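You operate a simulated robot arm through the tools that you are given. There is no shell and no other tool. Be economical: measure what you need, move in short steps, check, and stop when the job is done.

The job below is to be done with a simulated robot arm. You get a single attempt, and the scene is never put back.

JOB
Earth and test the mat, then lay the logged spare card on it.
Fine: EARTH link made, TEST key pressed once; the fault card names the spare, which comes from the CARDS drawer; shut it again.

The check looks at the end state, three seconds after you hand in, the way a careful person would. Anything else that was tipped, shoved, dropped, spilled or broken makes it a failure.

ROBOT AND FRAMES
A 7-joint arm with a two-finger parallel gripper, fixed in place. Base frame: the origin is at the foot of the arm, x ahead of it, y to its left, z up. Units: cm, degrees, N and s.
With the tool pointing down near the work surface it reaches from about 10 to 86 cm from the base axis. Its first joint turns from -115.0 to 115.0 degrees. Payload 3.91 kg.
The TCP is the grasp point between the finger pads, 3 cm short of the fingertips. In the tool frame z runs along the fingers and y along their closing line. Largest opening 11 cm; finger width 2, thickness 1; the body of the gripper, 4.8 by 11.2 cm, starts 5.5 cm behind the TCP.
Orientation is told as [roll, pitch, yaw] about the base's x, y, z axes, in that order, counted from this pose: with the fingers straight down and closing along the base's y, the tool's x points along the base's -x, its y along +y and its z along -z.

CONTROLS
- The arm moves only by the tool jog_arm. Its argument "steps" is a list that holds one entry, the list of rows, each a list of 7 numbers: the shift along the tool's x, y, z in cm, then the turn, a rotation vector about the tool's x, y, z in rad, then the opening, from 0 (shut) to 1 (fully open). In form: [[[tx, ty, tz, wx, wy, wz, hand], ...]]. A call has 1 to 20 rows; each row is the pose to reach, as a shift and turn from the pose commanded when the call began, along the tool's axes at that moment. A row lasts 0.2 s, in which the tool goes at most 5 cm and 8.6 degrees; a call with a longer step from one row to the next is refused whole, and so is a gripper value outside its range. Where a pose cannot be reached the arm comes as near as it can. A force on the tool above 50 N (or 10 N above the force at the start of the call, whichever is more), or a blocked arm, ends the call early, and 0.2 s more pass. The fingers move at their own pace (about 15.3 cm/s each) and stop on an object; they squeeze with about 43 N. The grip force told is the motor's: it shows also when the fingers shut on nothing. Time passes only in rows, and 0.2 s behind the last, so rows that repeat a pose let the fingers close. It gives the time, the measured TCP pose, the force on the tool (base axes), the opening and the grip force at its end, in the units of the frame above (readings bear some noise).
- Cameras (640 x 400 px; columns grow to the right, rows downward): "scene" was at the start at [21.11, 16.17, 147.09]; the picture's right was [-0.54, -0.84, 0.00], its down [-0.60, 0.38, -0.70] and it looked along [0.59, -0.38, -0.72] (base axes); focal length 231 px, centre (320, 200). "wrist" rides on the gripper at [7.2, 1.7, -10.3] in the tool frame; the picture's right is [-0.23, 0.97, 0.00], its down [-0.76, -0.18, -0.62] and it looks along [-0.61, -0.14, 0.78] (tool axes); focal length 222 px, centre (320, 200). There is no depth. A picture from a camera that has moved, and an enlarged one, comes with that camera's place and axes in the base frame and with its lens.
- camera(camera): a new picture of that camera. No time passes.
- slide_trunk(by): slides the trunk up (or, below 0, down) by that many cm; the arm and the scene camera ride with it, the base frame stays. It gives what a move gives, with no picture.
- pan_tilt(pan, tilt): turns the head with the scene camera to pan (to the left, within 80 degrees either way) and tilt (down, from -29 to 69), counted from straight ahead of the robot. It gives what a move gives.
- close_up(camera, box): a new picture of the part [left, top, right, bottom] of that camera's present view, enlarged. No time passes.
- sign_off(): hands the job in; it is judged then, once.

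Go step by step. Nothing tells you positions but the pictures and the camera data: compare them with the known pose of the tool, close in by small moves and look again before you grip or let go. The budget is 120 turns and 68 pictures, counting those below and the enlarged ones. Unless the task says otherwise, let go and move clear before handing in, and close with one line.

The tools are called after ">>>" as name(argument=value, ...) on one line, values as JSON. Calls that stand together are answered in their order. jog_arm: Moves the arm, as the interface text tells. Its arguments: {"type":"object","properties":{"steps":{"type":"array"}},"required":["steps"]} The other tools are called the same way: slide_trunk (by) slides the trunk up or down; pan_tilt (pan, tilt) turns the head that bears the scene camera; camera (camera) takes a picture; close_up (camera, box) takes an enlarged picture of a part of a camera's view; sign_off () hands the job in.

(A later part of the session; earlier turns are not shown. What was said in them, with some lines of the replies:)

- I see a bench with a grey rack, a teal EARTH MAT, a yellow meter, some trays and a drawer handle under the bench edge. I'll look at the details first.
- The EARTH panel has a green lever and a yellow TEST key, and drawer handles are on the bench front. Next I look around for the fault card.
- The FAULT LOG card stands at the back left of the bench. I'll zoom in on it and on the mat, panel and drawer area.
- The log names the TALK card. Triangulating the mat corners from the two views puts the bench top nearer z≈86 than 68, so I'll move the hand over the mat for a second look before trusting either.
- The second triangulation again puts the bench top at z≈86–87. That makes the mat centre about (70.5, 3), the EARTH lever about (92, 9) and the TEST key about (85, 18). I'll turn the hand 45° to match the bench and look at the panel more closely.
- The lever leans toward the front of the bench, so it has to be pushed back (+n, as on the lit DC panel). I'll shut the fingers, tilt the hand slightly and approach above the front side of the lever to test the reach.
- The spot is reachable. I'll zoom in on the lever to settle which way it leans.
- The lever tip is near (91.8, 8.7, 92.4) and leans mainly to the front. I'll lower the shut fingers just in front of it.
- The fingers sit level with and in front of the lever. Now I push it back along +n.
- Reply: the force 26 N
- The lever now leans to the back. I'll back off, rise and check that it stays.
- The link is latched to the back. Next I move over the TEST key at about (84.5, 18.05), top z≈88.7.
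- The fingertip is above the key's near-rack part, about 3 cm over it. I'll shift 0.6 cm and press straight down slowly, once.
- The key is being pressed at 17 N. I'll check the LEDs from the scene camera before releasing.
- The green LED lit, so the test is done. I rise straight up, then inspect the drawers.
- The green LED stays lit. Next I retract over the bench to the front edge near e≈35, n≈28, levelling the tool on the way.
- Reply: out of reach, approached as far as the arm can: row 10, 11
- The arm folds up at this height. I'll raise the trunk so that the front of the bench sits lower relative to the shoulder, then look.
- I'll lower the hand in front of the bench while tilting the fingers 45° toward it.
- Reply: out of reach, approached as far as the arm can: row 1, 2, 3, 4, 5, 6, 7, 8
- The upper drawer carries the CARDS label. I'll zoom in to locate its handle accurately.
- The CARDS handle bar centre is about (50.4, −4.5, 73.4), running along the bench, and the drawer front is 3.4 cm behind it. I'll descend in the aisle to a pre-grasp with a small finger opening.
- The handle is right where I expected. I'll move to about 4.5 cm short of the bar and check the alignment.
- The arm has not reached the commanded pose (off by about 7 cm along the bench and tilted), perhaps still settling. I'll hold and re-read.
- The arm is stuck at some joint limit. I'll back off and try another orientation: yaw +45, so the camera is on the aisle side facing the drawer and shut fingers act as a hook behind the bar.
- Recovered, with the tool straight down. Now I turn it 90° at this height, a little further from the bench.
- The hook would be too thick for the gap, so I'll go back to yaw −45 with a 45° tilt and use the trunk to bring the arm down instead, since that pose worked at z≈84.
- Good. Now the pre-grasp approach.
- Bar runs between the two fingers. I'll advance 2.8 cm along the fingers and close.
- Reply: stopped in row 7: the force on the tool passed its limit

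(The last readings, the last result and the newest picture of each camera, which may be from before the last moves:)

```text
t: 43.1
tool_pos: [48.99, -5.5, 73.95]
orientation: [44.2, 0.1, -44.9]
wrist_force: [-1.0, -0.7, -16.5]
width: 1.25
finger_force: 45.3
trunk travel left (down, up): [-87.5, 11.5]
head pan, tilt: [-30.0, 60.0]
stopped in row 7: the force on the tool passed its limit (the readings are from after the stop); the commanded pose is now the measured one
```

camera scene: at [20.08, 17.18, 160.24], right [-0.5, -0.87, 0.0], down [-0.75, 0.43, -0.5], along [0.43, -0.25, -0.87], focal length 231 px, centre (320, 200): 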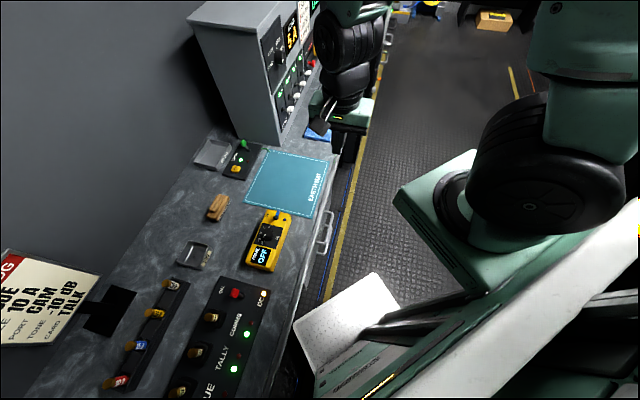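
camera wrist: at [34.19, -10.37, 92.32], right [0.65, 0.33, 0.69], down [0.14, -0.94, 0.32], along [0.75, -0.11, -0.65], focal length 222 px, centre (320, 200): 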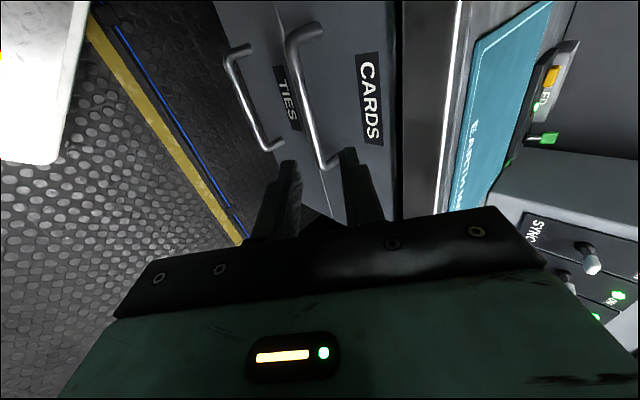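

The bar is gripped (1.25 cm). Now I pull the drawer out along −n.

>>> jog_arm(steps=[[[0, -0.7, -0.7, 0, 0, 0, 0], [0, -1.4, -1.4, 0, 0, 0, 0], [0, -2.5, -2.5, 0, 0, 0, 0], [0, -3.6, -3.6, 0, 0, 0, 0], [0, -4.7, -4.7, 0, 0, 0, 0], [0, -5.8, -5.8, 0, 0, 0, 0], [0, -6.9, -6.9, 0, 0, 0, 0], [0, -8, -8, 0, 0, 0, 0], [0, -9, -9, 0, 0, 0, 0], [0, -9.9, -9.9, 0, 0, 0, 0], [0, -9.9, -9.9, 0, 0, 0, 0]]])

>>> camera(camera="scene")

```text
t: 44.8
tool_pos: [41.99, -12.6, 74.08]
orientation: [44.0, 0.1, -44.8]
wrist_force: [-0.7, 1.0, -21.2]
width: 1.24
finger_force: 44.7
trunk travel left (down, up): [-87.5, 11.5]
head pan, tilt: [-30.0, 60.0]
stopped in row 8: the force on the tool passed its limit (the readings are from after the stop); the commanded pose is now the measured one
```

```text
28 pictures are left
camera scene: at [20.14, 17.18, 150.29], right [-0.5, -0.87, 0.0], down [-0.75, 0.43, -0.5], along [0.43, -0.25, -0.87], focal length 231 px, centre (320, 200)
```

scene: 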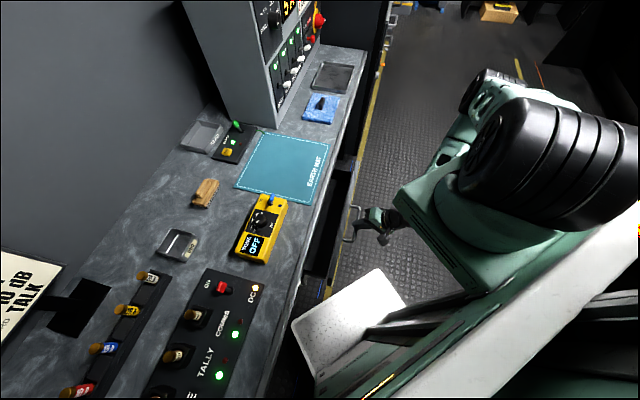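

The drawer is out by 10 cm and seems to have met its stop. I'll look at the contents.

>>> close_up(camera="scene", box=[290, 140, 410, 260])

>>> camera(camera="wrist")

```text
3.33 times, centred on (350, 200) of scene
camera zoom: at [20.14, 17.18, 150.29], right [-0.5, -0.87, 0.0], down [-0.75, 0.43, -0.5], along [0.43, -0.25, -0.87], focal length 769 px, centre (220, 200)
```

zoom: 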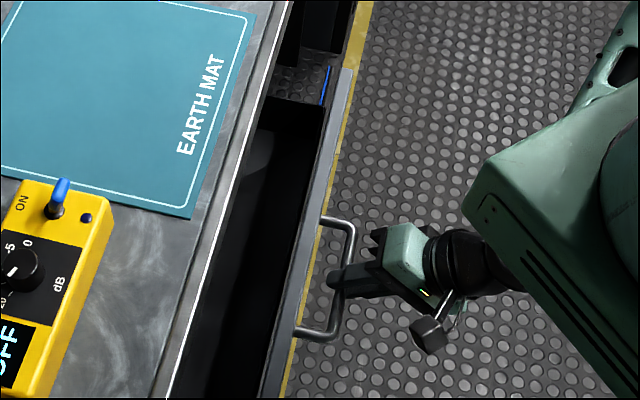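

```text
26 pictures are left
camera wrist: at [32.7, -11.68, 82.56], right [0.66, 0.33, 0.67], down [0.14, -0.94, 0.32], along [0.74, -0.11, -0.66], focal length 222 px, centre (320, 200)
```

wrist: 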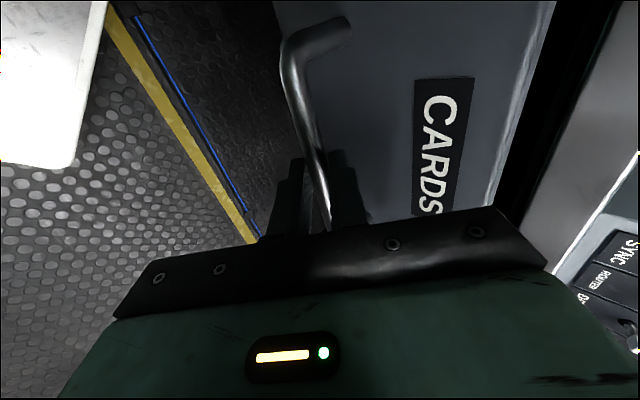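

No cards are visible in the open part yet. I'll try pulling a little more to see whether this is the stop.

>>> jog_arm(steps=[[[0, -0.35, -0.35, 0, 0, 0, 0], [0, -0.7, -0.7, 0, 0, 0, 0], [0, -1.2, -1.2, 0, 0, 0, 0], [0, -1.9, -1.9, 0, 0, 0, 0], [0, -2.8, -2.8, 0, 0, 0, 0], [0, -3.5, -3.5, 0, 0, 0, 0], [0, -4.2, -4.2, 0, 0, 0, 0], [0, -4.2, -4.2, 0, 0, 0, 0]]])

>>> close_up(camera="scene", box=[290, 130, 410, 260])

```text
t: 46.3
tool_pos: [38.23, -16.41, 73.91]
orientation: [43.6, 0.3, -44.9]
wrist_force: [-0.2, -0.4, -20.4]
width: 1.27
finger_force: 45.3
trunk travel left (down, up): [-87.5, 11.5]
head pan, tilt: [-30.0, 60.0]
stopped in row 7: the force on the tool passed its limit (the readings are from after the stop); the commanded pose is now the measured one
```

```text
3.08 times, centred on (350, 195) of scene
camera zoom: at [20.13, 17.17, 150.28], right [-0.5, -0.87, 0.0], down [-0.75, 0.43, -0.5], along [0.43, -0.25, -0.87], focal length 710 px, centre (228, 215)
```

zoom: 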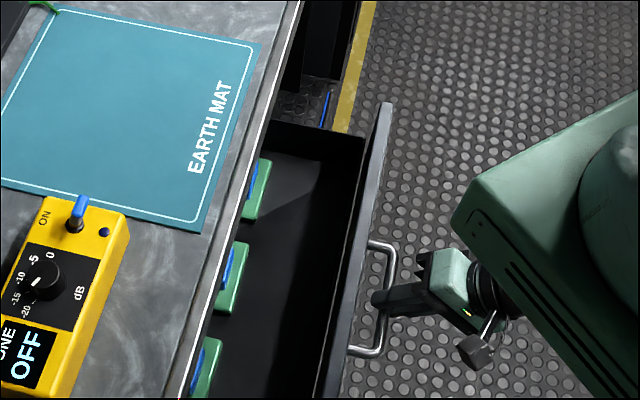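

Three green cards are appearing at the back of the drawer. I'll keep pulling in smaller steps.

>>> jog_arm(steps=[[[0, -0.3, -0.3, 0, 0, 0, 0], [0, -0.7, -0.7, 0, 0, 0, 0], [0, -1.1, -1.1, 0, 0, 0, 0], [0, -1.5, -1.5, 0, 0, 0, 0], [0, -1.9, -1.9, 0, 0, 0, 0], [0, -2.3, -2.3, 0, 0, 0, 0], [0, -2.7, -2.7, 0, 0, 0, 0], [0, -3.1, -3.1, 0, 0, 0, 0], [0, -3.5, -3.5, 0, 0, 0, 0], [0, -3.9, -3.9, 0, 0, 0, 0], [0, -4.3, -4.3, 0, 0, 0, 0], [0, -4.3, -4.3, 0, 0, 0, 0]]])

>>> close_up(camera="scene", box=[290, 130, 410, 260])

```text
t: 47.6
tool_pos: [35.95, -18.57, 74.04]
orientation: [43.6, 0.1, -44.9]
wrist_force: [0.3, -0.6, -20.2]
width: 1.29
finger_force: 45.3
trunk travel left (down, up): [-87.5, 11.5]
head pan, tilt: [-30.0, 60.0]
stopped in row 6: the force on the tool passed its limit (the readings are from after the stop); the commanded pose is now the measured one
```

```text
3.08 times, centred on (350, 195) of scene
camera zoom: at [20.13, 17.15, 150.29], right [-0.5, -0.87, 0.0], down [-0.75, 0.43, -0.5], along [0.43, -0.25, -0.87], focal length 710 px, centre (228, 215)
```

zoom: 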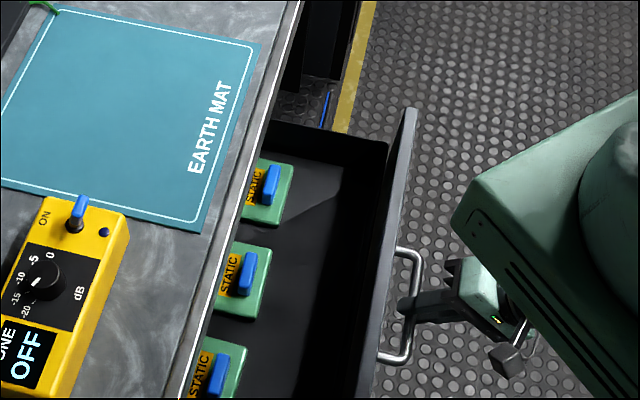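

The cards show STATIC stickers and blue handles, with names likely further back. I'll pull a bit more.

>>> jog_arm(steps=[[[0, -0.3, -0.3, 0, 0, 0, 0], [0, -0.6, -0.6, 0, 0, 0, 0], [0, -0.9, -0.9, 0, 0, 0, 0], [0, -1.2, -1.2, 0, 0, 0, 0], [0, -1.5, -1.5, 0, 0, 0, 0], [0, -1.8, -1.8, 0, 0, 0, 0], [0, -2.1, -2.1, 0, 0, 0, 0], [0, -2.4, -2.4, 0, 0, 0, 0], [0, -2.7, -2.7, 0, 0, 0, 0], [0, -3, -3, 0, 0, 0, 0]]])

>>> close_up(camera="scene", box=[290, 130, 450, 280])

```text
t: 49.4
tool_pos: [33.68, -20.85, 74.09]
orientation: [43.4, 0.2, -44.9]
wrist_force: [-0.1, -0.6, -19.3]
width: 1.27
finger_force: 45.4
trunk travel left (down, up): [-87.5, 11.5]
head pan, tilt: [-30.0, 60.0]
stopped in row 8: the force on the tool passed its limit (the readings are from after the stop); the commanded pose is now the measured one
```

```text
2.67 times, centred on (370, 205) of scene
camera zoom: at [20.12, 17.15, 150.3], right [-0.5, -0.87, 0.0], down [-0.75, 0.43, -0.5], along [0.43, -0.25, -0.87], focal length 616 px, centre (187, 187)
```

zoom: 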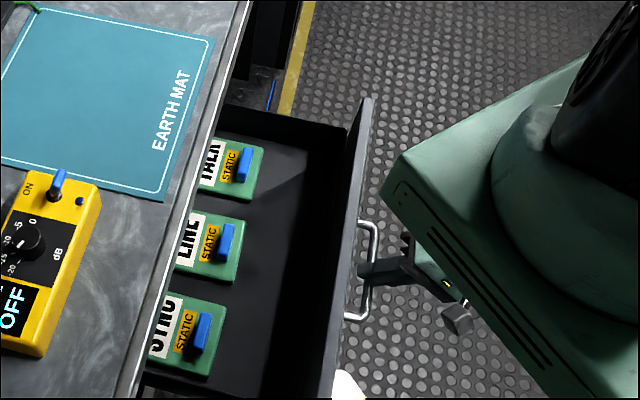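

The cards are SYNC, LINE and, nearest the rack, TALK. TALK's blue handle is at about (58.3, −14.7), n≈31. I'll release the handle and back the hand out upward.

>>> jog_arm(steps=[[[0, 0, 0, 0, 0, 0, 0.26], [0, 0, 0, 0, 0, 0, 0.26], [0, 0, -1, 0, 0, 0, 0.26], [0, 0, -2, 0, 0, 0, 0.26], [0, 0, -2.8, 0, 0, 0, 0.26], [0, 1.5, -4.3, 0, 0, 0, 0.26], [0, 3.5, -6.3, 0, 0, 0, 0.26], [0, 5.7, -8.5, 0, 0, 0, 0.26], [0, 8.5, -11.3, 0, 0, 0, 0.26], [-1, 11, -10, 0, 0, 0, 0.26], [-2, 14, -9, 0, 0, 0, 0.26], [-2, 14, -9, 0, 0, 0, 0.26]]])

>>> camera(camera="scene")

```text
t: 52.0
tool_pos: [37.81, -19.36, 90.29]
orientation: [43.6, 0.2, -45.1]
wrist_force: [0.1, 0.7, 0.1]
width: 2.89
finger_force: 0.0
trunk travel left (down, up): [-87.5, 11.5]
head pan, tilt: [-30.0, 60.0]
```

```text
22 pictures are left
camera scene: at [20.07, 17.17, 150.24], right [-0.5, -0.87, 0.0], down [-0.75, 0.43, -0.5], along [0.43, -0.25, -0.87], focal length 231 px, centre (320, 200)
```

scene: 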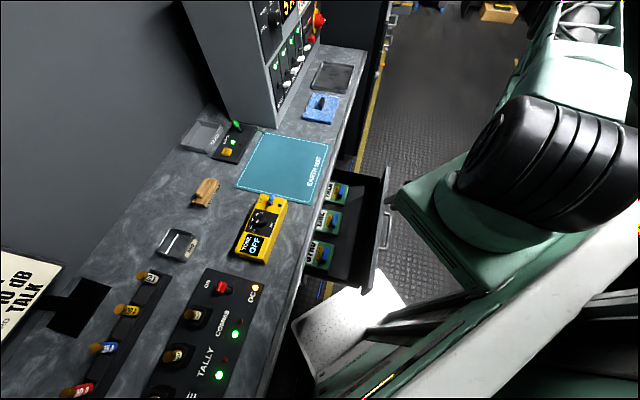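

Clear. Next I move over the TALK card's handle with the tilt reduced to about 25°, staying in front of the bench lip.

>>> jog_arm(steps=[[[-2, 1.7, 2.1, 0.05, 0, 0, 0.35], [-4, 3.4, 4.2, 0.11, 0, 0, 0.35], [-6, 5.1, 6.3, 0.17, 0, 0, 0.35], [-8, 6.9, 8.4, 0.23, 0, 0, 0.35], [-9.6, 8.6, 10.5, 0.29, 0, 0, 0.35], [-11.2, 10.35, 12.6, 0.325, 0, 0, 0.35], [-11.2, 10.35, 12.6, 0.325, 0, 0, 0.35]]])

>>> camera(camera="wrist")

>>> close_up(camera="scene", box=[270, 110, 410, 230])

```text
t: 53.6
tool_pos: [57.4, -15.74, 88.25]
orientation: [25.0, 0.2, -45.0]
wrist_force: [-0.1, 0.1, -0.3]
width: 3.84
finger_force: 0.0
trunk travel left (down, up): [-87.5, 11.5]
head pan, tilt: [-30.0, 60.0]
```

```text
21 pictures are left
camera wrist: at [50.28, -12.71, 98.32], right [0.79, 0.46, 0.41], down [0.24, -0.84, 0.49], along [0.57, -0.28, -0.77], focal length 222 px, centre (320, 200)
```

wrist: 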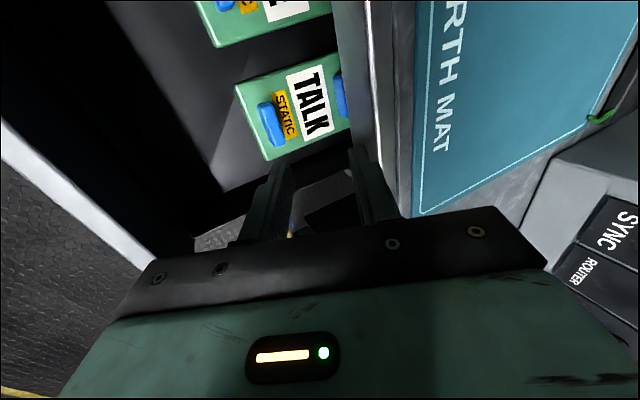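

```text
3.33 times, centred on (340, 170) of scene
camera zoom: at [20.07, 17.18, 150.24], right [-0.5, -0.87, 0.0], down [-0.75, 0.43, -0.5], along [0.43, -0.25, -0.87], focal length 769 px, centre (253, 300)
```

zoom: 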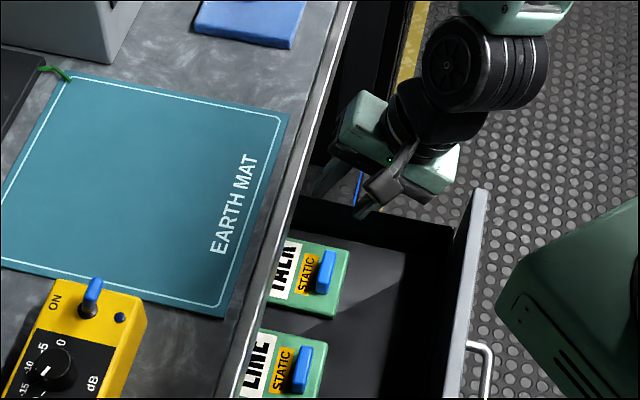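

The TALK card has blue tabs at both ends. The front tab is at (58.7, −15.4, 71), n≈30.7, only 4 cm from the bench lip, so a vertical hand would foul the bench. I'll put shut fingers inside the drawer behind its front panel and draw it out a little more.

>>> jog_arm(steps=[[[1.4, -1.9, 0, 0.09, 0, 0, 0], [2.8, -3.8, 0.1, 0.18, 0, 0, 0], [4.2, -5.7, 0.1, 0.27, 0, 0, 0], [5.5, -7.6, 0.2, 0.36, 0, 0, 0], [6.7, -9.45, 0.28, 0.436, 0, 0, 0], [6.7, -9.45, 0.28, 0.436, 0, 0, 0]]])

>>> jog_arm(steps=[[[0, 0, 2, 0, 0, 0, 0], [0, 0, 4, 0, 0, 0, 0], [0, 0, 5.5, 0, 0, 0, 0], [0, 0, 7, 0, 0, 0, 0], [0, 0, 7, 0, 0, 0, 0]]])

>>> close_up(camera="scene", box=[270, 110, 430, 250])

```text
t: 55.0
tool_pos: [46.51, -17.07, 84.11]
orientation: [0.0, 0.3, -45.0]
wrist_force: [0.2, -0.3, -0.9]
width: 0.0
finger_force: 37.6
trunk travel left (down, up): [-87.5, 11.5]
head pan, tilt: [-30.0, 60.0]
```

```text
t: 56.2
tool_pos: [46.5, -17.12, 76.85]
orientation: [-0.1, 0.2, -44.9]
wrist_force: [-0.4, 0.3, 1.0]
width: 0.0
finger_force: 37.8
trunk travel left (down, up): [-87.5, 11.5]
head pan, tilt: [-30.0, 60.0]
```

```text
2.86 times, centred on (350, 180) of scene
camera zoom: at [20.07, 17.18, 150.24], right [-0.5, -0.87, 0.0], down [-0.75, 0.43, -0.5], along [0.43, -0.25, -0.87], focal length 660 px, centre (234, 257)
```

zoom: 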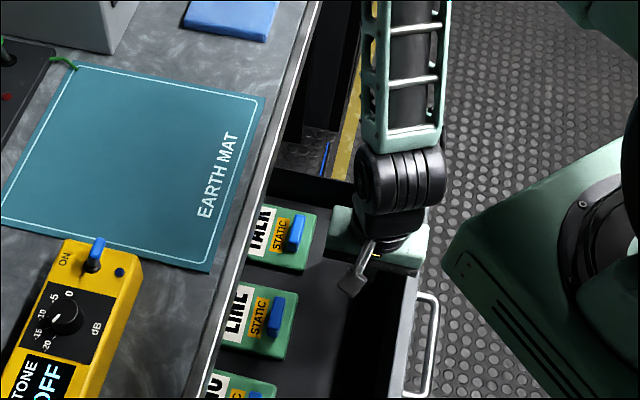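

The fingers are inside the drawer. Now I draw it out slowly.

>>> jog_arm(steps=[[[0, -1, 0, 0, 0, 0, 0], [0, -2, 0, 0, 0, 0, 0], [0, -3, 0, 0, 0, 0, 0], [0, -3.8, 0, 0, 0, 0, 0], [0, -4.4, 0, 0, 0, 0, 0], [0, -5, 0, 0, 0, 0, 0], [0, -5.6, 0, 0, 0, 0, 0], [0, -6.2, 0, 0, 0, 0, 0], [0, -6.8, 0, 0, 0, 0, 0], [0, -7.4, 0, 0, 0, 0, 0], [0, -8, 0, 0, 0, 0, 0], [0, -8.6, 0, 0, 0, 0, 0], [0, -9, 0, 0, 0, 0, 0]]])

>>> close_up(camera="scene", box=[270, 110, 430, 250])

```text
t: 59.0
tool_pos: [40.22, -23.32, 76.97]
orientation: [0.0, 0.2, -45.0]
wrist_force: [-0.7, 0.9, 0.4]
width: 0.0
finger_force: 37.7
trunk travel left (down, up): [-87.5, 11.5]
head pan, tilt: [-30.0, 60.0]
```

```text
2.86 times, centred on (350, 180) of scene
camera zoom: at [20.08, 17.18, 150.24], right [-0.5, -0.87, 0.0], down [-0.75, 0.43, -0.5], along [0.43, -0.25, -0.87], focal length 660 px, centre (234, 257)
```

zoom: 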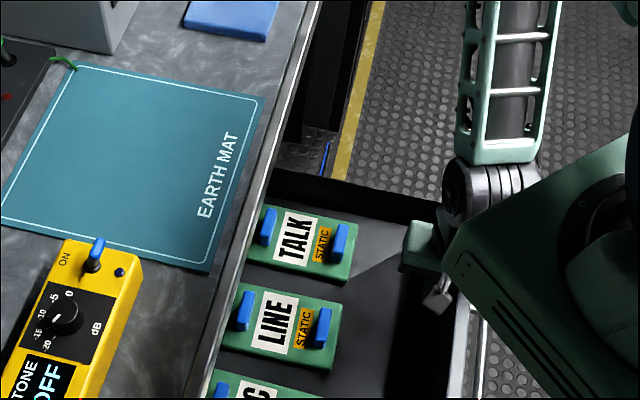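

The whole card row is now clear of the lip. TALK's front tab is at about n=24.4, e=52.7. I'll rise and go above it.

>>> jog_arm(steps=[[[0, 0.6, -3, 0, 0, 0, 0.3], [0, 0.6, -6, 0, 0, 0, 0.3], [-2, 4.5, -6, 0, 0, 0, 0.3], [-4.5, 8.5, -6, 0, 0, 0, 0.3], [-7.7, 12.4, -5, 0, 0, 0, 0.3], [-7.7, 12.4, -3, 0, 0, 0, 0.3], [-7.7, 12.4, -3, 0, 0, 0, 0.3]]])

>>> camera(camera="wrist")

```text
refused: row 5 steps farther than a row can; nothing moved
```

```text
17 pictures are left
camera wrist: at [36.37, -17.14, 87.35], right [0.85, 0.53, 0.0], down [0.41, -0.67, 0.62], along [0.33, -0.53, -0.78], focal length 222 px, centre (320, 200)
```

wrist: 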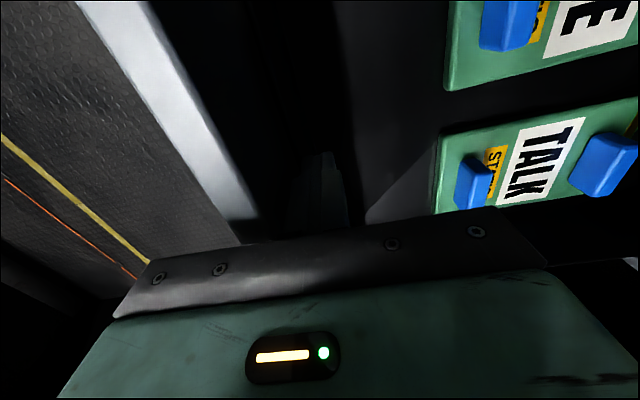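

That step was too long, so I resend it with smaller rows. The picture confirms the tab at about (54.4, −19.8).

>>> jog_arm(steps=[[[0, 0.6, -3, 0, 0, 0, 0.3], [0, 0.6, -6, 0, 0, 0, 0.3], [-2, 4, -6, 0, 0, 0, 0.3], [-4, 7, -6, 0, 0, 0, 0.3], [-6, 10, -5.5, 0, 0, 0, 0.3], [-7.6, 12.5, -4.5, 0, 0, 0, 0.3], [-7.6, 12.5, -3, 0, 0, 0, 0.3], [-7.6, 12.5, -3, 0, 0, 0, 0.3]]])

>>> camera(camera="wrist")

```text
t: 60.8
tool_pos: [54.51, -19.93, 79.96]
orientation: [0.1, 0.2, -44.9]
wrist_force: [-0.6, 0.3, 0.2]
width: 3.33
finger_force: 0.1
trunk travel left (down, up): [-87.5, 11.5]
head pan, tilt: [-30.0, 60.0]
```

```text
16 pictures are left
camera wrist: at [50.67, -13.59, 90.16], right [0.85, 0.53, 0.0], down [0.41, -0.67, 0.62], along [0.33, -0.53, -0.78], focal length 222 px, centre (320, 200)
```

wrist: 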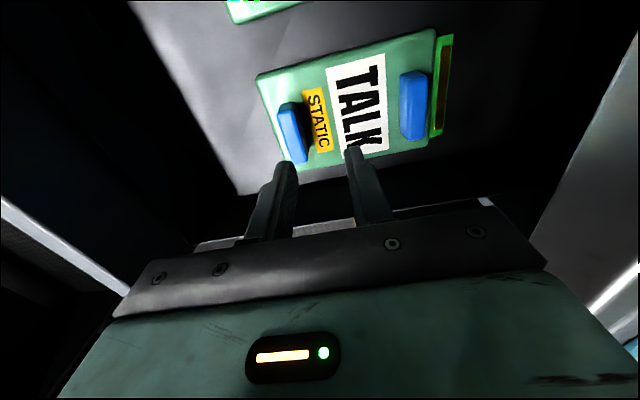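

The tab now appears about 2.4 cm further out than before, so the drawer may have coasted. I'll check with the scene view.

>>> close_up(camera="scene", box=[270, 110, 430, 250])

```text
2.86 times, centred on (350, 180) of scene
camera zoom: at [20.07, 17.18, 150.24], right [-0.5, -0.87, 0.0], down [-0.75, 0.43, -0.5], along [0.43, -0.25, -0.87], focal length 660 px, centre (234, 257)
```

zoom: 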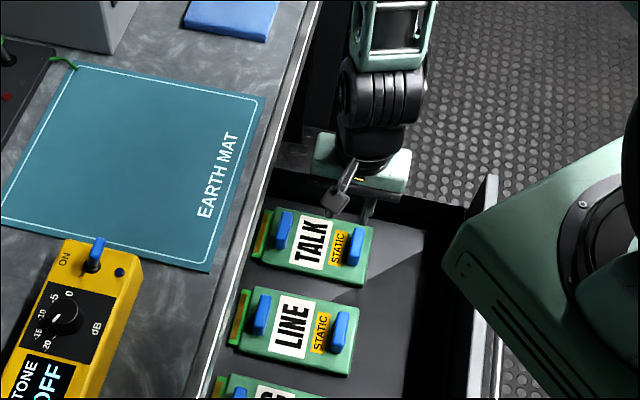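

Confirmed: the drawer coasted, and the front tab is now at (52.75, −21.5), n≈22.1. I'll shift and lower the open fingers astride it, then look before gripping.

>>> jog_arm(steps=[[[0, -2.35, 0, 0, 0, 0, 0.3], [0, -2.35, 2, 0, 0, 0, 0.3], [0, -2.35, 4, 0, 0, 0, 0.3], [0, -2.35, 5.5, 0, 0, 0, 0.3], [0, -2.35, 5.5, 0, 0, 0, 0.3]]])

>>> close_up(camera="wrist", box=[220, 40, 460, 200])

```text
t: 62.0
tool_pos: [52.76, -21.56, 74.57]
orientation: [0.0, 0.2, -44.9]
wrist_force: [0.4, 0.3, 0.4]
width: 3.29
finger_force: 0.1
trunk travel left (down, up): [-87.5, 11.5]
head pan, tilt: [-30.0, 60.0]
```

```text
2.50 times, centred on (340, 120) of wrist
camera zoom: at [48.9, -15.25, 84.76], right [0.85, 0.53, 0.0], down [0.41, -0.67, 0.62], along [0.33, -0.53, -0.78], focal length 555 px, centre (270, 400)
```

zoom: 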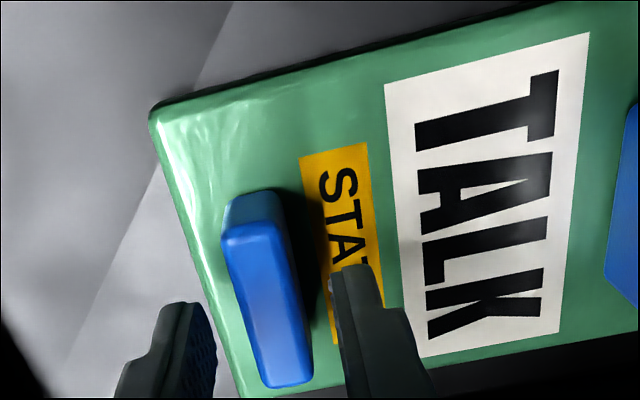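

The fingers straddle the tab. I'll go down gently and grip.

>>> jog_arm(steps=[[[0, 0, 0.4, 0, 0, 0, 0.3], [0, 0, 0.8, 0, 0, 0, 0.3], [0, 0, 1.2, 0, 0, 0, 0.3], [0, 0, 1.5, 0, 0, 0, 0.3], [0, 0, 1.5, 0, 0, 0, 0.3]]])

>>> close_up(camera="wrist", box=[220, 40, 460, 200])

```text
t: 63.2
tool_pos: [52.79, -21.55, 72.95]
orientation: [0.0, 0.2, -45.1]
wrist_force: [-1.0, 0.6, -0.1]
width: 3.29
finger_force: 0.0
trunk travel left (down, up): [-87.5, 11.5]
head pan, tilt: [-30.0, 60.0]
```

```text
2.50 times, centred on (340, 120) of wrist
camera zoom: at [48.91, -15.25, 83.24], right [0.85, 0.53, 0.0], down [0.41, -0.67, 0.62], along [0.33, -0.53, -0.78], focal length 555 px, centre (270, 400)
```

zoom: 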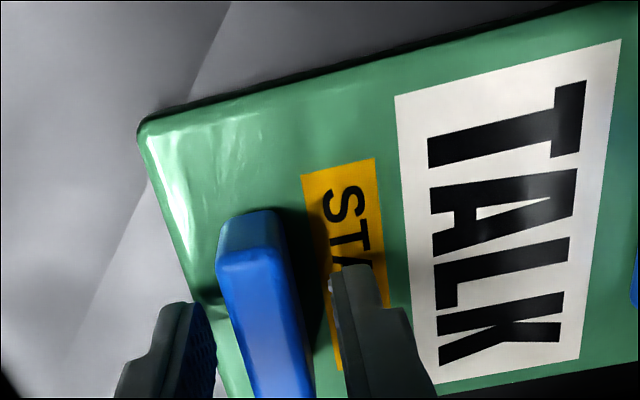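

A little deeper, then close on the tab.

>>> jog_arm(steps=[[[0, 0, 0.3, 0, 0, 0, 0.3], [0, 0, 0.6, 0, 0, 0, 0.3], [0, 0, 0.6, 0, 0, 0, 0.3], [0, 0, 0.6, 0, 0, 0, 0], [0, 0, 0.6, 0, 0, 0, 0], [0, 0, 0.6, 0, 0, 0, 0]]])

>>> close_up(camera="wrist", box=[220, 40, 460, 200])

```text
t: 64.6
tool_pos: [52.92, -21.58, 72.38]
orientation: [0.0, 0.2, -45.0]
wrist_force: [-0.2, 0.4, -0.2]
width: 1.59
finger_force: 42.9
trunk travel left (down, up): [-87.5, 11.5]
head pan, tilt: [-30.0, 60.0]
```

```text
2.50 times, centred on (340, 120) of wrist
camera zoom: at [48.91, -15.26, 82.64], right [0.85, 0.53, 0.0], down [0.41, -0.67, 0.62], along [0.33, -0.53, -0.78], focal length 555 px, centre (270, 400)
```

zoom: 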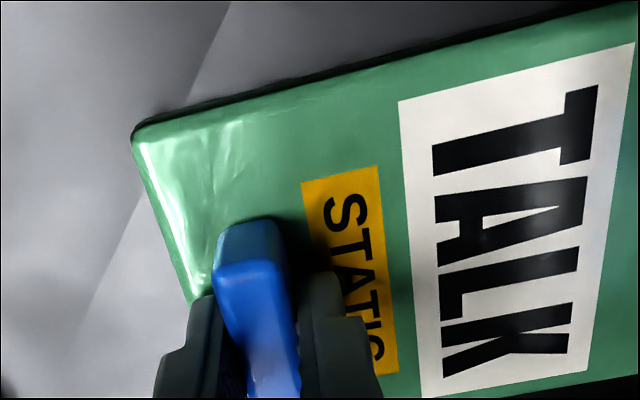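

The TALK tab is gripped (1.6 cm). I lift, easing away from the bench lip, and check.

>>> jog_arm(steps=[[[0, 0, -0.7, 0, 0, 0, 0], [0, -0.7, -1.5, 0, 0, 0, 0], [0, -2, -2.5, 0, 0, 0, 0], [0, -3, -4.5, 0, 0, 0, 0], [0, -3.5, -7.5, 0, 0, 0, 0], [0, -3.5, -10.5, 0, 0, 0, 0], [0, -3.5, -13.5, 0, 0, 0, 0], [0, -3.5, -16.5, 0, 0, 0, 0], [0, -3.5, -19.5, 0, 0, 0, 0], [0, -3.5, -22.5, 0, 0, 0, 0], [0, -3.5, -25, 0, 0, 0, 0], [0, -3.5, -25, 0, 0, 0, 0]]])

>>> camera(camera="scene")

```text
t: 67.2
tool_pos: [50.34, -24.15, 97.52]
orientation: [0.0, 0.3, -45.0]
wrist_force: [-0.2, -0.4, -2.4]
width: 1.57
finger_force: 42.8
trunk travel left (down, up): [-87.5, 11.5]
head pan, tilt: [-30.0, 60.0]
```

```text
11 pictures are left
camera scene: at [20.07, 17.18, 150.24], right [-0.5, -0.87, 0.0], down [-0.75, 0.43, -0.5], along [0.43, -0.25, -0.87], focal length 231 px, centre (320, 200)
```

scene: 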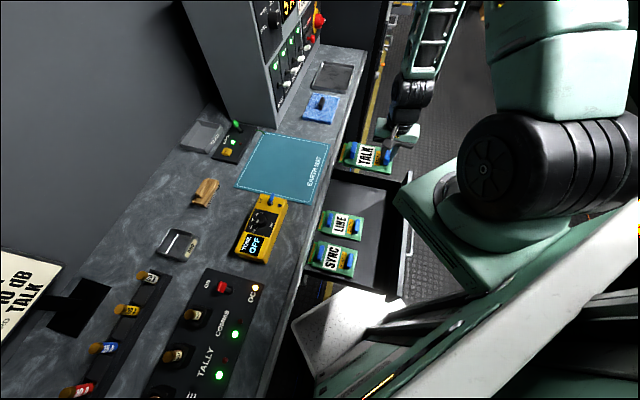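

TALK is in hand and level. I carry it over the mat centre, aiming the TCP at n≈47, e≈47.5.

>>> jog_arm(steps=[[[0.8, 4.4, 0, 0, 0, 0, 0], [1.6, 8.8, 0, 0, 0, 0, 0], [2.4, 13.2, 0, 0, 0, 0, 0], [3.2, 17.6, 0, 0, 0, 0, 0], [4, 22, 0, 0, 0, 0, 0], [4.6, 25.8, 0, 0, 0, 0, 0], [5.2, 28.5, 0, 0, 0, 0, 0], [5.2, 28.5, 1.5, 0, 0, 0, 0], [5.2, 28.5, 3, 0, 0, 0, 0], [5.2, 28.5, 3, 0, 0, 0, 0]]])

>>> close_up(camera="scene", box=[200, 90, 370, 230])

```text
t: 69.4
tool_pos: [67.0, -0.35, 94.57]
orientation: [0.1, 0.3, -44.9]
wrist_force: [0.3, -0.2, -1.7]
width: 1.55
finger_force: 42.9
trunk travel left (down, up): [-87.5, 11.5]
head pan, tilt: [-30.0, 60.0]
```

```text
2.86 times, centred on (285, 160) of scene
camera zoom: at [20.08, 17.19, 150.24], right [-0.5, -0.87, 0.0], down [-0.75, 0.43, -0.5], along [0.43, -0.25, -0.87], focal length 660 px, centre (420, 314)
```

zoom: 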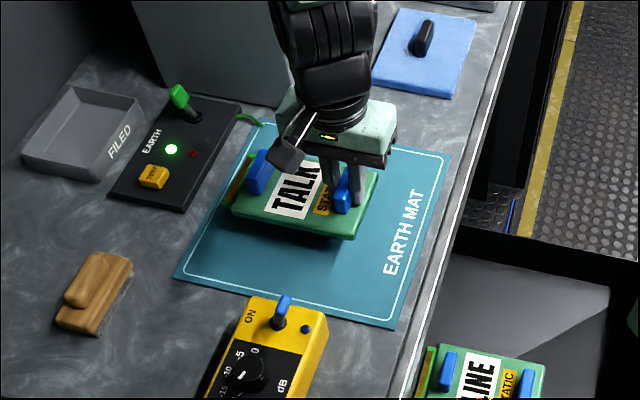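

It is centred over the mat. I lower gently in small steps.

>>> jog_arm(steps=[[[0, 0, 0.5, 0, 0, 0, 0], [0, 0, 1, 0, 0, 0, 0], [0, 0, 1.5, 0, 0, 0, 0], [0, 0, 2, 0, 0, 0, 0], [0, 0, 2.4, 0, 0, 0, 0]]])

>>> close_up(camera="scene", box=[240, 120, 340, 200])

```text
t: 70.6
tool_pos: [66.88, -0.31, 92.06]
orientation: [0.0, 0.2, -45.0]
wrist_force: [-0.5, 0.8, -1.2]
width: 1.57
finger_force: 43.3
trunk travel left (down, up): [-87.5, 11.5]
head pan, tilt: [-30.0, 60.0]
```

```text
5.00 times, centred on (290, 160) of scene
camera zoom: at [20.08, 17.18, 150.24], right [-0.5, -0.87, 0.0], down [-0.75, 0.43, -0.5], along [0.43, -0.25, -0.87], focal length 1154 px, centre (470, 400)
```

zoom: 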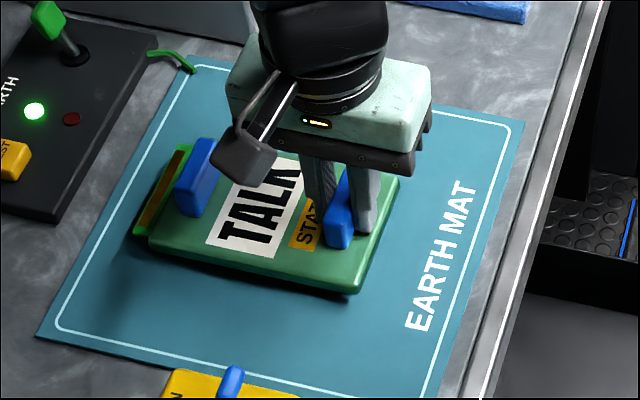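

Still a small gap under the card. I continue in finer steps and watch the force.

>>> jog_arm(steps=[[[0, 0, 0.25, 0, 0, 0, 0], [0, 0, 0.5, 0, 0, 0, 0], [0, 0, 0.75, 0, 0, 0, 0], [0, 0, 1.0, 0, 0, 0, 0]]])

```text
t: 71.6
tool_pos: [66.85, -0.17, 91.02]
orientation: [0.1, 0.3, -45.0]
wrist_force: [0.4, 0.9, -2.2]
width: 1.54
finger_force: 42.8
trunk travel left (down, up): [-87.5, 11.5]
head pan, tilt: [-30.0, 60.0]
```

>>> jog_arm(steps=[[[0, 0, 0.2, 0, 0, 0, 0], [0, 0, 0.4, 0, 0, 0, 0], [0, 0, 0.6, 0, 0, 0, 0]]])

```text
t: 72.6
tool_pos: [66.92, -0.31, 90.79]
orientation: [0.2, 0.1, -45.0]
wrist_force: [-13.1, -3.3, 32.5]
width: 1.56
finger_force: 43.0
trunk travel left (down, up): [-87.5, 11.5]
head pan, tilt: [-30.0, 60.0]
stopped in row 3: the force on the tool passed its limit (the readings are from after the stop); the commanded pose is now the measured one
```

Contact with the mat. I ease up 0.15 cm, open slightly and rise straight up.

>>> jog_arm(steps=[[[0, 0, -0.15, 0, 0, 0, 0], [0, 0, -0.15, 0, 0, 0, 0], [0, 0, -0.15, 0, 0, 0, 0.3], [0, 0, -0.15, 0, 0, 0, 0.3], [0, 0, -0.15, 0, 0, 0, 0.3], [0, 0, -1.2, 0, 0, 0, 0.3], [0, 0, -3, 0, 0, 0, 0.3], [0, 0, -6, 0, 0, 0, 0.3], [0, 0, -9, 0, 0, 0, 0.3], [0, 0, -9, 0, 0, 0, 0.3]]])

>>> camera(camera="scene")

```text
t: 74.8
tool_pos: [66.87, -0.45, 99.52]
orientation: [0.2, 0.2, -45.0]
wrist_force: [0.0, -0.3, 0.8]
width: 3.3
finger_force: 0.1
trunk travel left (down, up): [-87.5, 11.5]
head pan, tilt: [-30.0, 60.0]
```

```text
8 pictures are left
camera scene: at [20.07, 17.18, 150.24], right [-0.5, -0.87, 0.0], down [-0.75, 0.43, -0.5], along [0.43, -0.25, -0.87], focal length 231 px, centre (320, 200)
```

scene: 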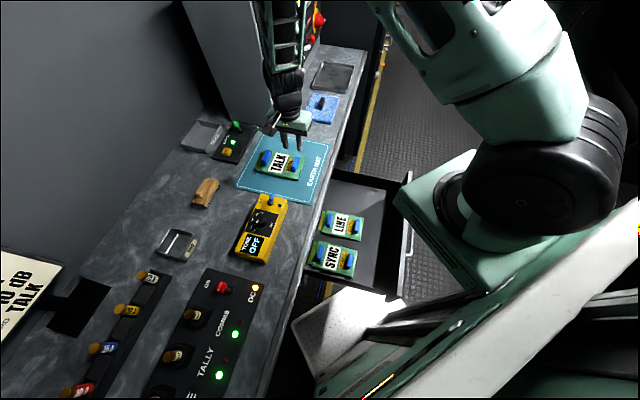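

The card lies flat on the mat and is released. Now to shut the drawer: I'll go over its front panel (n≈6) beside the handle and straddle the panel's top edge.

>>> jog_arm(steps=[[[-0.1, -4.5, 0, 0, 0, 0, 0.45], [-0.2, -9, 0, 0, 0, 0, 0.45], [-0.3, -13.5, 0, 0, 0, 0, 0.45], [-0.4, -18, 0.5, 0, 0, 0, 0.45], [-0.5, -22.3, 2.5, 0, 0, 0, 0.45], [-0.6, -26.5, 5, 0, 0, 0, 0.45], [-0.7, -30.5, 8, 0, 0, 0, 0.45], [-0.8, -34.5, 10.5, 0, 0, 0, 0.45], [-0.9, -37.5, 12, 0, 0, 0, 0.45], [-0.9, -40.5, 12.5, 0, 0, 0, 0.45], [-0.9, -40.5, 12.5, 0, 0, 0, 0.45]]])

>>> camera(camera="wrist")

```text
t: 77.2
tool_pos: [38.93, -29.72, 86.66]
orientation: [0.3, 0.1, -45.0]
wrist_force: [0.0, -0.3, -0.1]
width: 4.95
finger_force: 0.1
trunk travel left (down, up): [-87.5, 11.5]
head pan, tilt: [-30.0, 60.0]
```

```text
7 pictures are left
camera wrist: at [35.04, -23.32, 97.0], right [0.85, 0.53, 0.0], down [0.41, -0.67, 0.62], along [0.33, -0.53, -0.78], focal length 222 px, centre (320, 200)
```

wrist: 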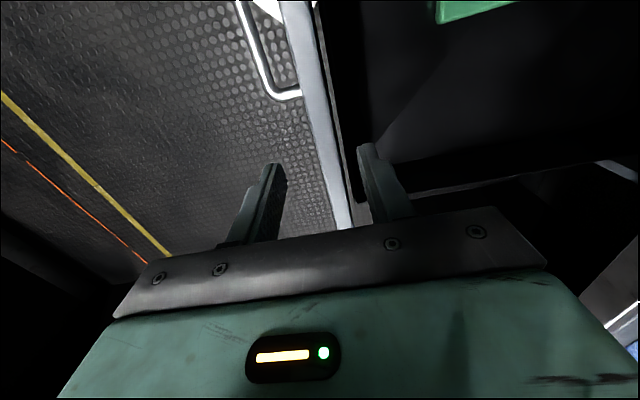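

The panel edge runs between the fingers. I go down and close on it.

>>> jog_arm(steps=[[[0, 0, 3, 0, 0, 0, 0.45], [0, 0, 6, 0, 0, 0, 0.45], [0, 0, 7.5, 0, 0, 0, 0.45], [0, 0, 8.6, 0, 0, 0, 0.45], [0, 0, 8.6, 0, 0, 0, 0.45], [0, 0, 8.6, 0, 0, 0, 0], [0, 0, 8.6, 0, 0, 0, 0], [0, 0, 8.6, 0, 0, 0, 0]]])

```text
t: 79.0
tool_pos: [39.28, -29.42, 78.35]
orientation: [0.4, 0.1, -44.8]
wrist_force: [21.7, 24.6, -4.4]
width: 1.7
finger_force: 44.8
trunk travel left (down, up): [-87.5, 11.5]
head pan, tilt: [-30.0, 60.0]
```

Panel gripped (1.7 cm). I push the drawer in along +n.

>>> jog_arm(steps=[[[0, 0.5, 0, 0, 0, 0, 0], [0, 1.2, 0, 0, 0, 0, 0], [0, 2, 0, 0, 0, 0, 0], [0, 3, 0, 0, 0, 0, 0], [0, 4, 0, 0, 0, 0, 0], [0, 5, 0, 0, 0, 0, 0], [0, 6, 0, 0, 0, 0, 0], [0, 7, 0, 0, 0, 0, 0], [0, 8, 0, 0, 0, 0, 0], [0, 9, 0, 0, 0, 0, 0], [0, 10, 0, 0, 0, 0, 0], [0, 11, 0, 0, 0, 0, 0], [0, 12, 0, 0, 0, 0, 0], [0, 13, 0, 0, 0, 0, 0], [0, 14, 0, 0, 0, 0, 0], [0, 15, 0, 0, 0, 0, 0], [0, 16, 0, 0, 0, 0, 0], [0, 17, 0, 0, 0, 0, 0], [0, 18, 0, 0, 0, 0, 0], [0, 18, 0, 0, 0, 0, 0]]])

```text
t: 83.2
tool_pos: [51.93, -16.8, 78.31]
orientation: [0.2, 0.3, -45.1]
wrist_force: [4.4, -4.9, -40.9]
width: 1.69
finger_force: 44.7
trunk travel left (down, up): [-87.5, 11.5]
head pan, tilt: [-30.0, 60.0]
```

>>> jog_arm(steps=[[[0, 0.8, 0.2, 0, 0, 0, 0], [0, 1.6, 0.2, 0, 0, 0, 0], [0, 2.4, 0.2, 0, 0, 0, 0], [0, 2.4, 0.2, 0, 0, 0, 0.2], [0, 2.4, 0.2, 0, 0, 0, 0.35], [0, 2.4, 0.2, 0, 0, 0, 0.35], [0, 2.4, -3, 0, 0, 0, 0.35], [0, 2.4, -6, 0, 0, 0, 0.35], [0, 0, -9, 0, 0, 0, 0.2], [0, -4, -9, 0, 0, 0, 0], [0, -8, -9, 0, 0, 0, 0], [0, -12, -9, 0, 0, 0, 0], [0, -12, -9, 0, 0, 0, 0]]])

>>> close_up(camera="scene", box=[230, 110, 410, 290])

```text
t: 86.0
tool_pos: [43.26, -25.56, 87.54]
orientation: [0.3, 0.2, -45.1]
wrist_force: [-0.9, 0.8, 0.2]
width: 0.02
finger_force: 37.6
trunk travel left (down, up): [-87.5, 11.5]
head pan, tilt: [-30.0, 60.0]
```

```text
2.22 times, centred on (320, 200) of scene
camera zoom: at [20.08, 17.18, 150.24], right [-0.5, -0.87, 0.0], down [-0.75, 0.43, -0.5], along [0.43, -0.25, -0.87], focal length 513 px, centre (320, 200)
```

zoom: 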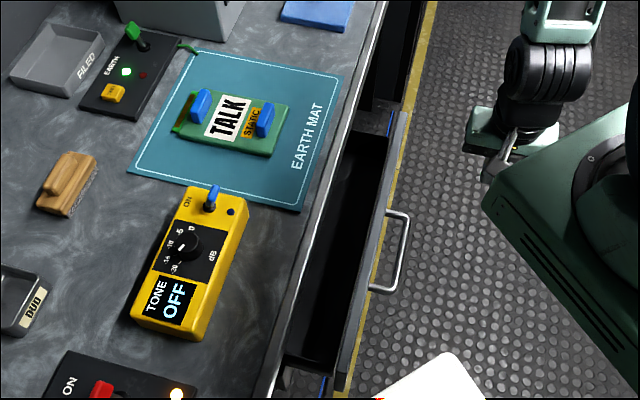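

The drawer is about 9 cm short of shut. I tilt the shut fingers 45° toward it and push on the front panel beside the handle.

>>> jog_arm(steps=[[[0, 0.2, 1.5, -0.13, 0, 0, 0], [0, 0.4, 3, -0.26, 0, 0, 0], [0, 0.7, 4.5, -0.39, 0, 0, 0], [0, 1, 6, -0.52, 0, 0, 0], [0, 1.2, 8, -0.65, 0, 0, 0], [0, 1.5, 10, -0.785, 0, 0, 0], [0, 1.5, 10.5, -0.785, 0, 0, 0], [0, 1.5, 10.5, -0.785, 0, 0, 0]]])

>>> jog_arm(steps=[[[0, 1.4, 1.4, 0, 0, 0, 0], [0, 2.8, 2.8, 0, 0, 0, 0], [0, 4.2, 4.2, 0, 0, 0, 0], [0, 5.3, 5.3, 0, 0, 0, 0], [0, 6.2, 6.2, 0, 0, 0, 0], [0, 7, 7, 0, 0, 0, 0], [0, 7.7, 7.7, 0, 0, 0, 0], [0, 8.4, 8.4, 0, 0, 0, 0], [0, 9.1, 9.1, 0, 0, 0, 0], [0, 9.8, 9.8, 0, 0, 0, 0], [0, 10.5, 10.5, 0, 0, 0, 0], [0, 11.2, 11.2, 0, 0, 0, 0], [0, 11.2, 11.2, 0, 0, 0, 0]]])

>>> close_up(camera="scene", box=[230, 110, 410, 290])

```text
t: 87.8
tool_pos: [44.42, -24.14, 76.88]
orientation: [45.2, 0.1, -45.0]
wrist_force: [-0.7, 0.2, 0.2]
width: 0.01
finger_force: 37.5
trunk travel left (down, up): [-87.5, 11.5]
head pan, tilt: [-30.0, 60.0]
```

```text
t: 90.6
tool_pos: [55.6, -12.86, 77.02]
orientation: [45.2, 0.2, -45.1]
wrist_force: [0.5, -0.1, 0.9]
width: 0.0
finger_force: 37.7
trunk travel left (down, up): [-87.5, 11.5]
head pan, tilt: [-30.0, 60.0]
```

```text
2.22 times, centred on (320, 200) of scene
camera zoom: at [20.07, 17.18, 150.24], right [-0.5, -0.87, 0.0], down [-0.75, 0.43, -0.5], along [0.43, -0.25, -0.87], focal length 513 px, centre (320, 200)
```

zoom: 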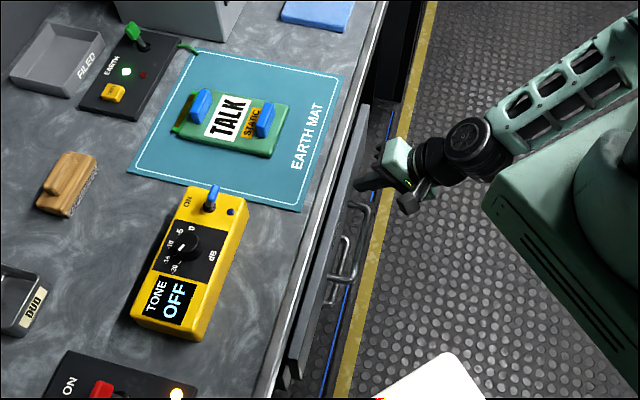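

Nearly shut. I continue gently until it meets its stop.

>>> jog_arm(steps=[[[0, 0.35, 0.35, 0, 0, 0, 0], [0, 0.7, 0.7, 0, 0, 0, 0], [0, 1.05, 1.05, 0, 0, 0, 0], [0, 1.4, 1.4, 0, 0, 0, 0], [0, 1.7, 1.7, 0, 0, 0, 0], [0, 2.0, 2.0, 0, 0, 0, 0], [0, 2.2, 2.2, 0, 0, 0, 0], [0, 2.4, 2.4, 0, 0, 0, 0], [0, 2.4, 2.4, 0, 0, 0, 0]]])

```text
t: 92.6
tool_pos: [57.96, -10.65, 76.91]
orientation: [45.2, 0.1, -44.9]
wrist_force: [-2.7, -0.5, 0.8]
width: 0.04
finger_force: 38.4
trunk travel left (down, up): [-87.5, 11.5]
head pan, tilt: [-30.0, 60.0]
```

>>> jog_arm(steps=[[[0, 0.2, 0.2, 0, 0, 0, 0], [0, 0.4, 0.4, 0, 0, 0, 0], [0, 0.6, 0.6, 0, 0, 0, 0], [0, 0.6, 0.6, 0, 0, 0, 0]]])

>>> close_up(camera="scene", box=[290, 130, 400, 260])

```text
t: 93.2
tool_pos: [57.96, -10.6, 76.9]
orientation: [44.9, 0.1, -45.1]
wrist_force: [-18.8, -17.2, 23.1]
width: 0.0
finger_force: 37.2
trunk travel left (down, up): [-87.5, 11.5]
head pan, tilt: [-30.0, 60.0]
stopped in row 3: the force on the tool passed its limit (the readings are from after the stop); the commanded pose is now the measured one
```

```text
3.08 times, centred on (345, 195) of scene
camera zoom: at [19.89, 17.1, 150.3], right [-0.5, -0.87, 0.0], down [-0.75, 0.43, -0.5], along [0.43, -0.25, -0.87], focal length 710 px, centre (243, 215)
```

zoom: 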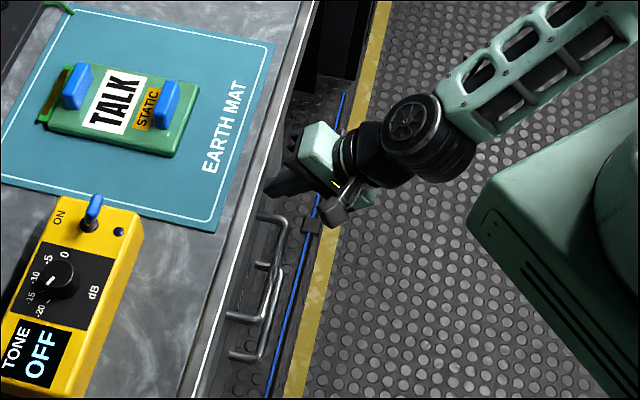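

The drawer met its stop and looks as it did at the start. I back away and verify with a wrist view.

>>> jog_arm(steps=[[[0, -1.4, -1.4, 0, 0, 0, 0], [0, -3.5, -3.5, 0, 0, 0, 0], [0, -5.6, -5.6, 0, 0, 0, 0], [2, -5.6, -8, 0, 0, 0, 0], [4, -4, -10, 0, 0, 0, 0], [4, -4, -10, 0, 0, 0, 0]]])

>>> camera(camera="wrist")

>>> camera(camera="scene")

```text
t: 94.6
tool_pos: [48.4, -14.72, 81.03]
orientation: [44.9, 0.2, -45.1]
wrist_force: [0.4, 0.5, 0.3]
width: 0.0
finger_force: 37.8
trunk travel left (down, up): [-87.5, 11.5]
head pan, tilt: [-30.0, 60.0]
```

```text
3 pictures are left
camera wrist: at [39.15, -13.91, 89.41], right [0.65, 0.33, 0.69], down [0.14, -0.94, 0.31], along [0.75, -0.11, -0.66], focal length 222 px, centre (320, 200)
```

wrist: 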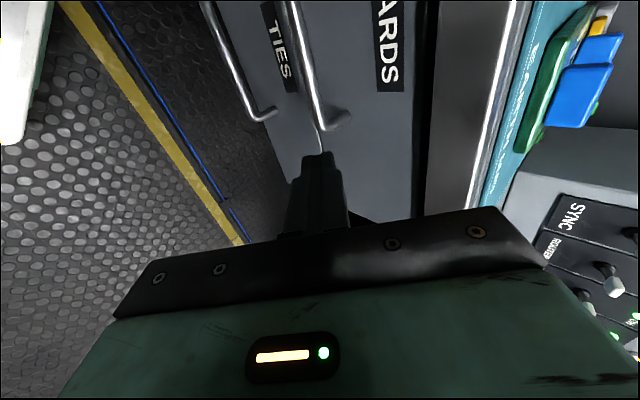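

```text
2 pictures are left
camera scene: at [20.07, 17.17, 150.24], right [-0.5, -0.87, 0.0], down [-0.75, 0.43, -0.5], along [0.43, -0.25, -0.87], focal length 231 px, centre (320, 200)
```

scene: 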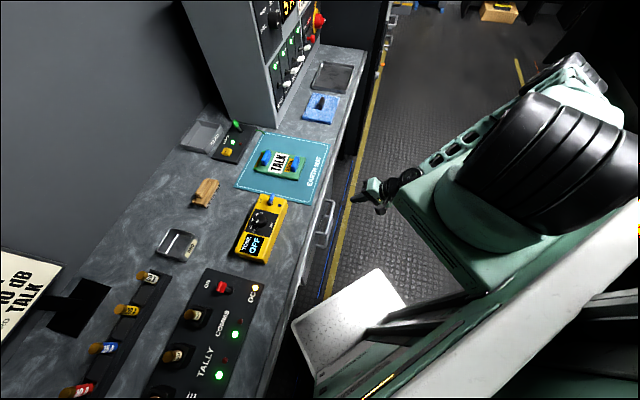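

The CARDS drawer front is flush with the TIES drawer, the TALK card lies on the mat, the EARTH link is made with the green LED lit, and the hand is clear. I'm handing in.

>>> sign_off()

```text
The job is handed in.
```

The EARTH link is made, TEST was pressed once (its green LED lit), the TALK card named on the fault log lies on the mat, and the CARDS drawer is shut.
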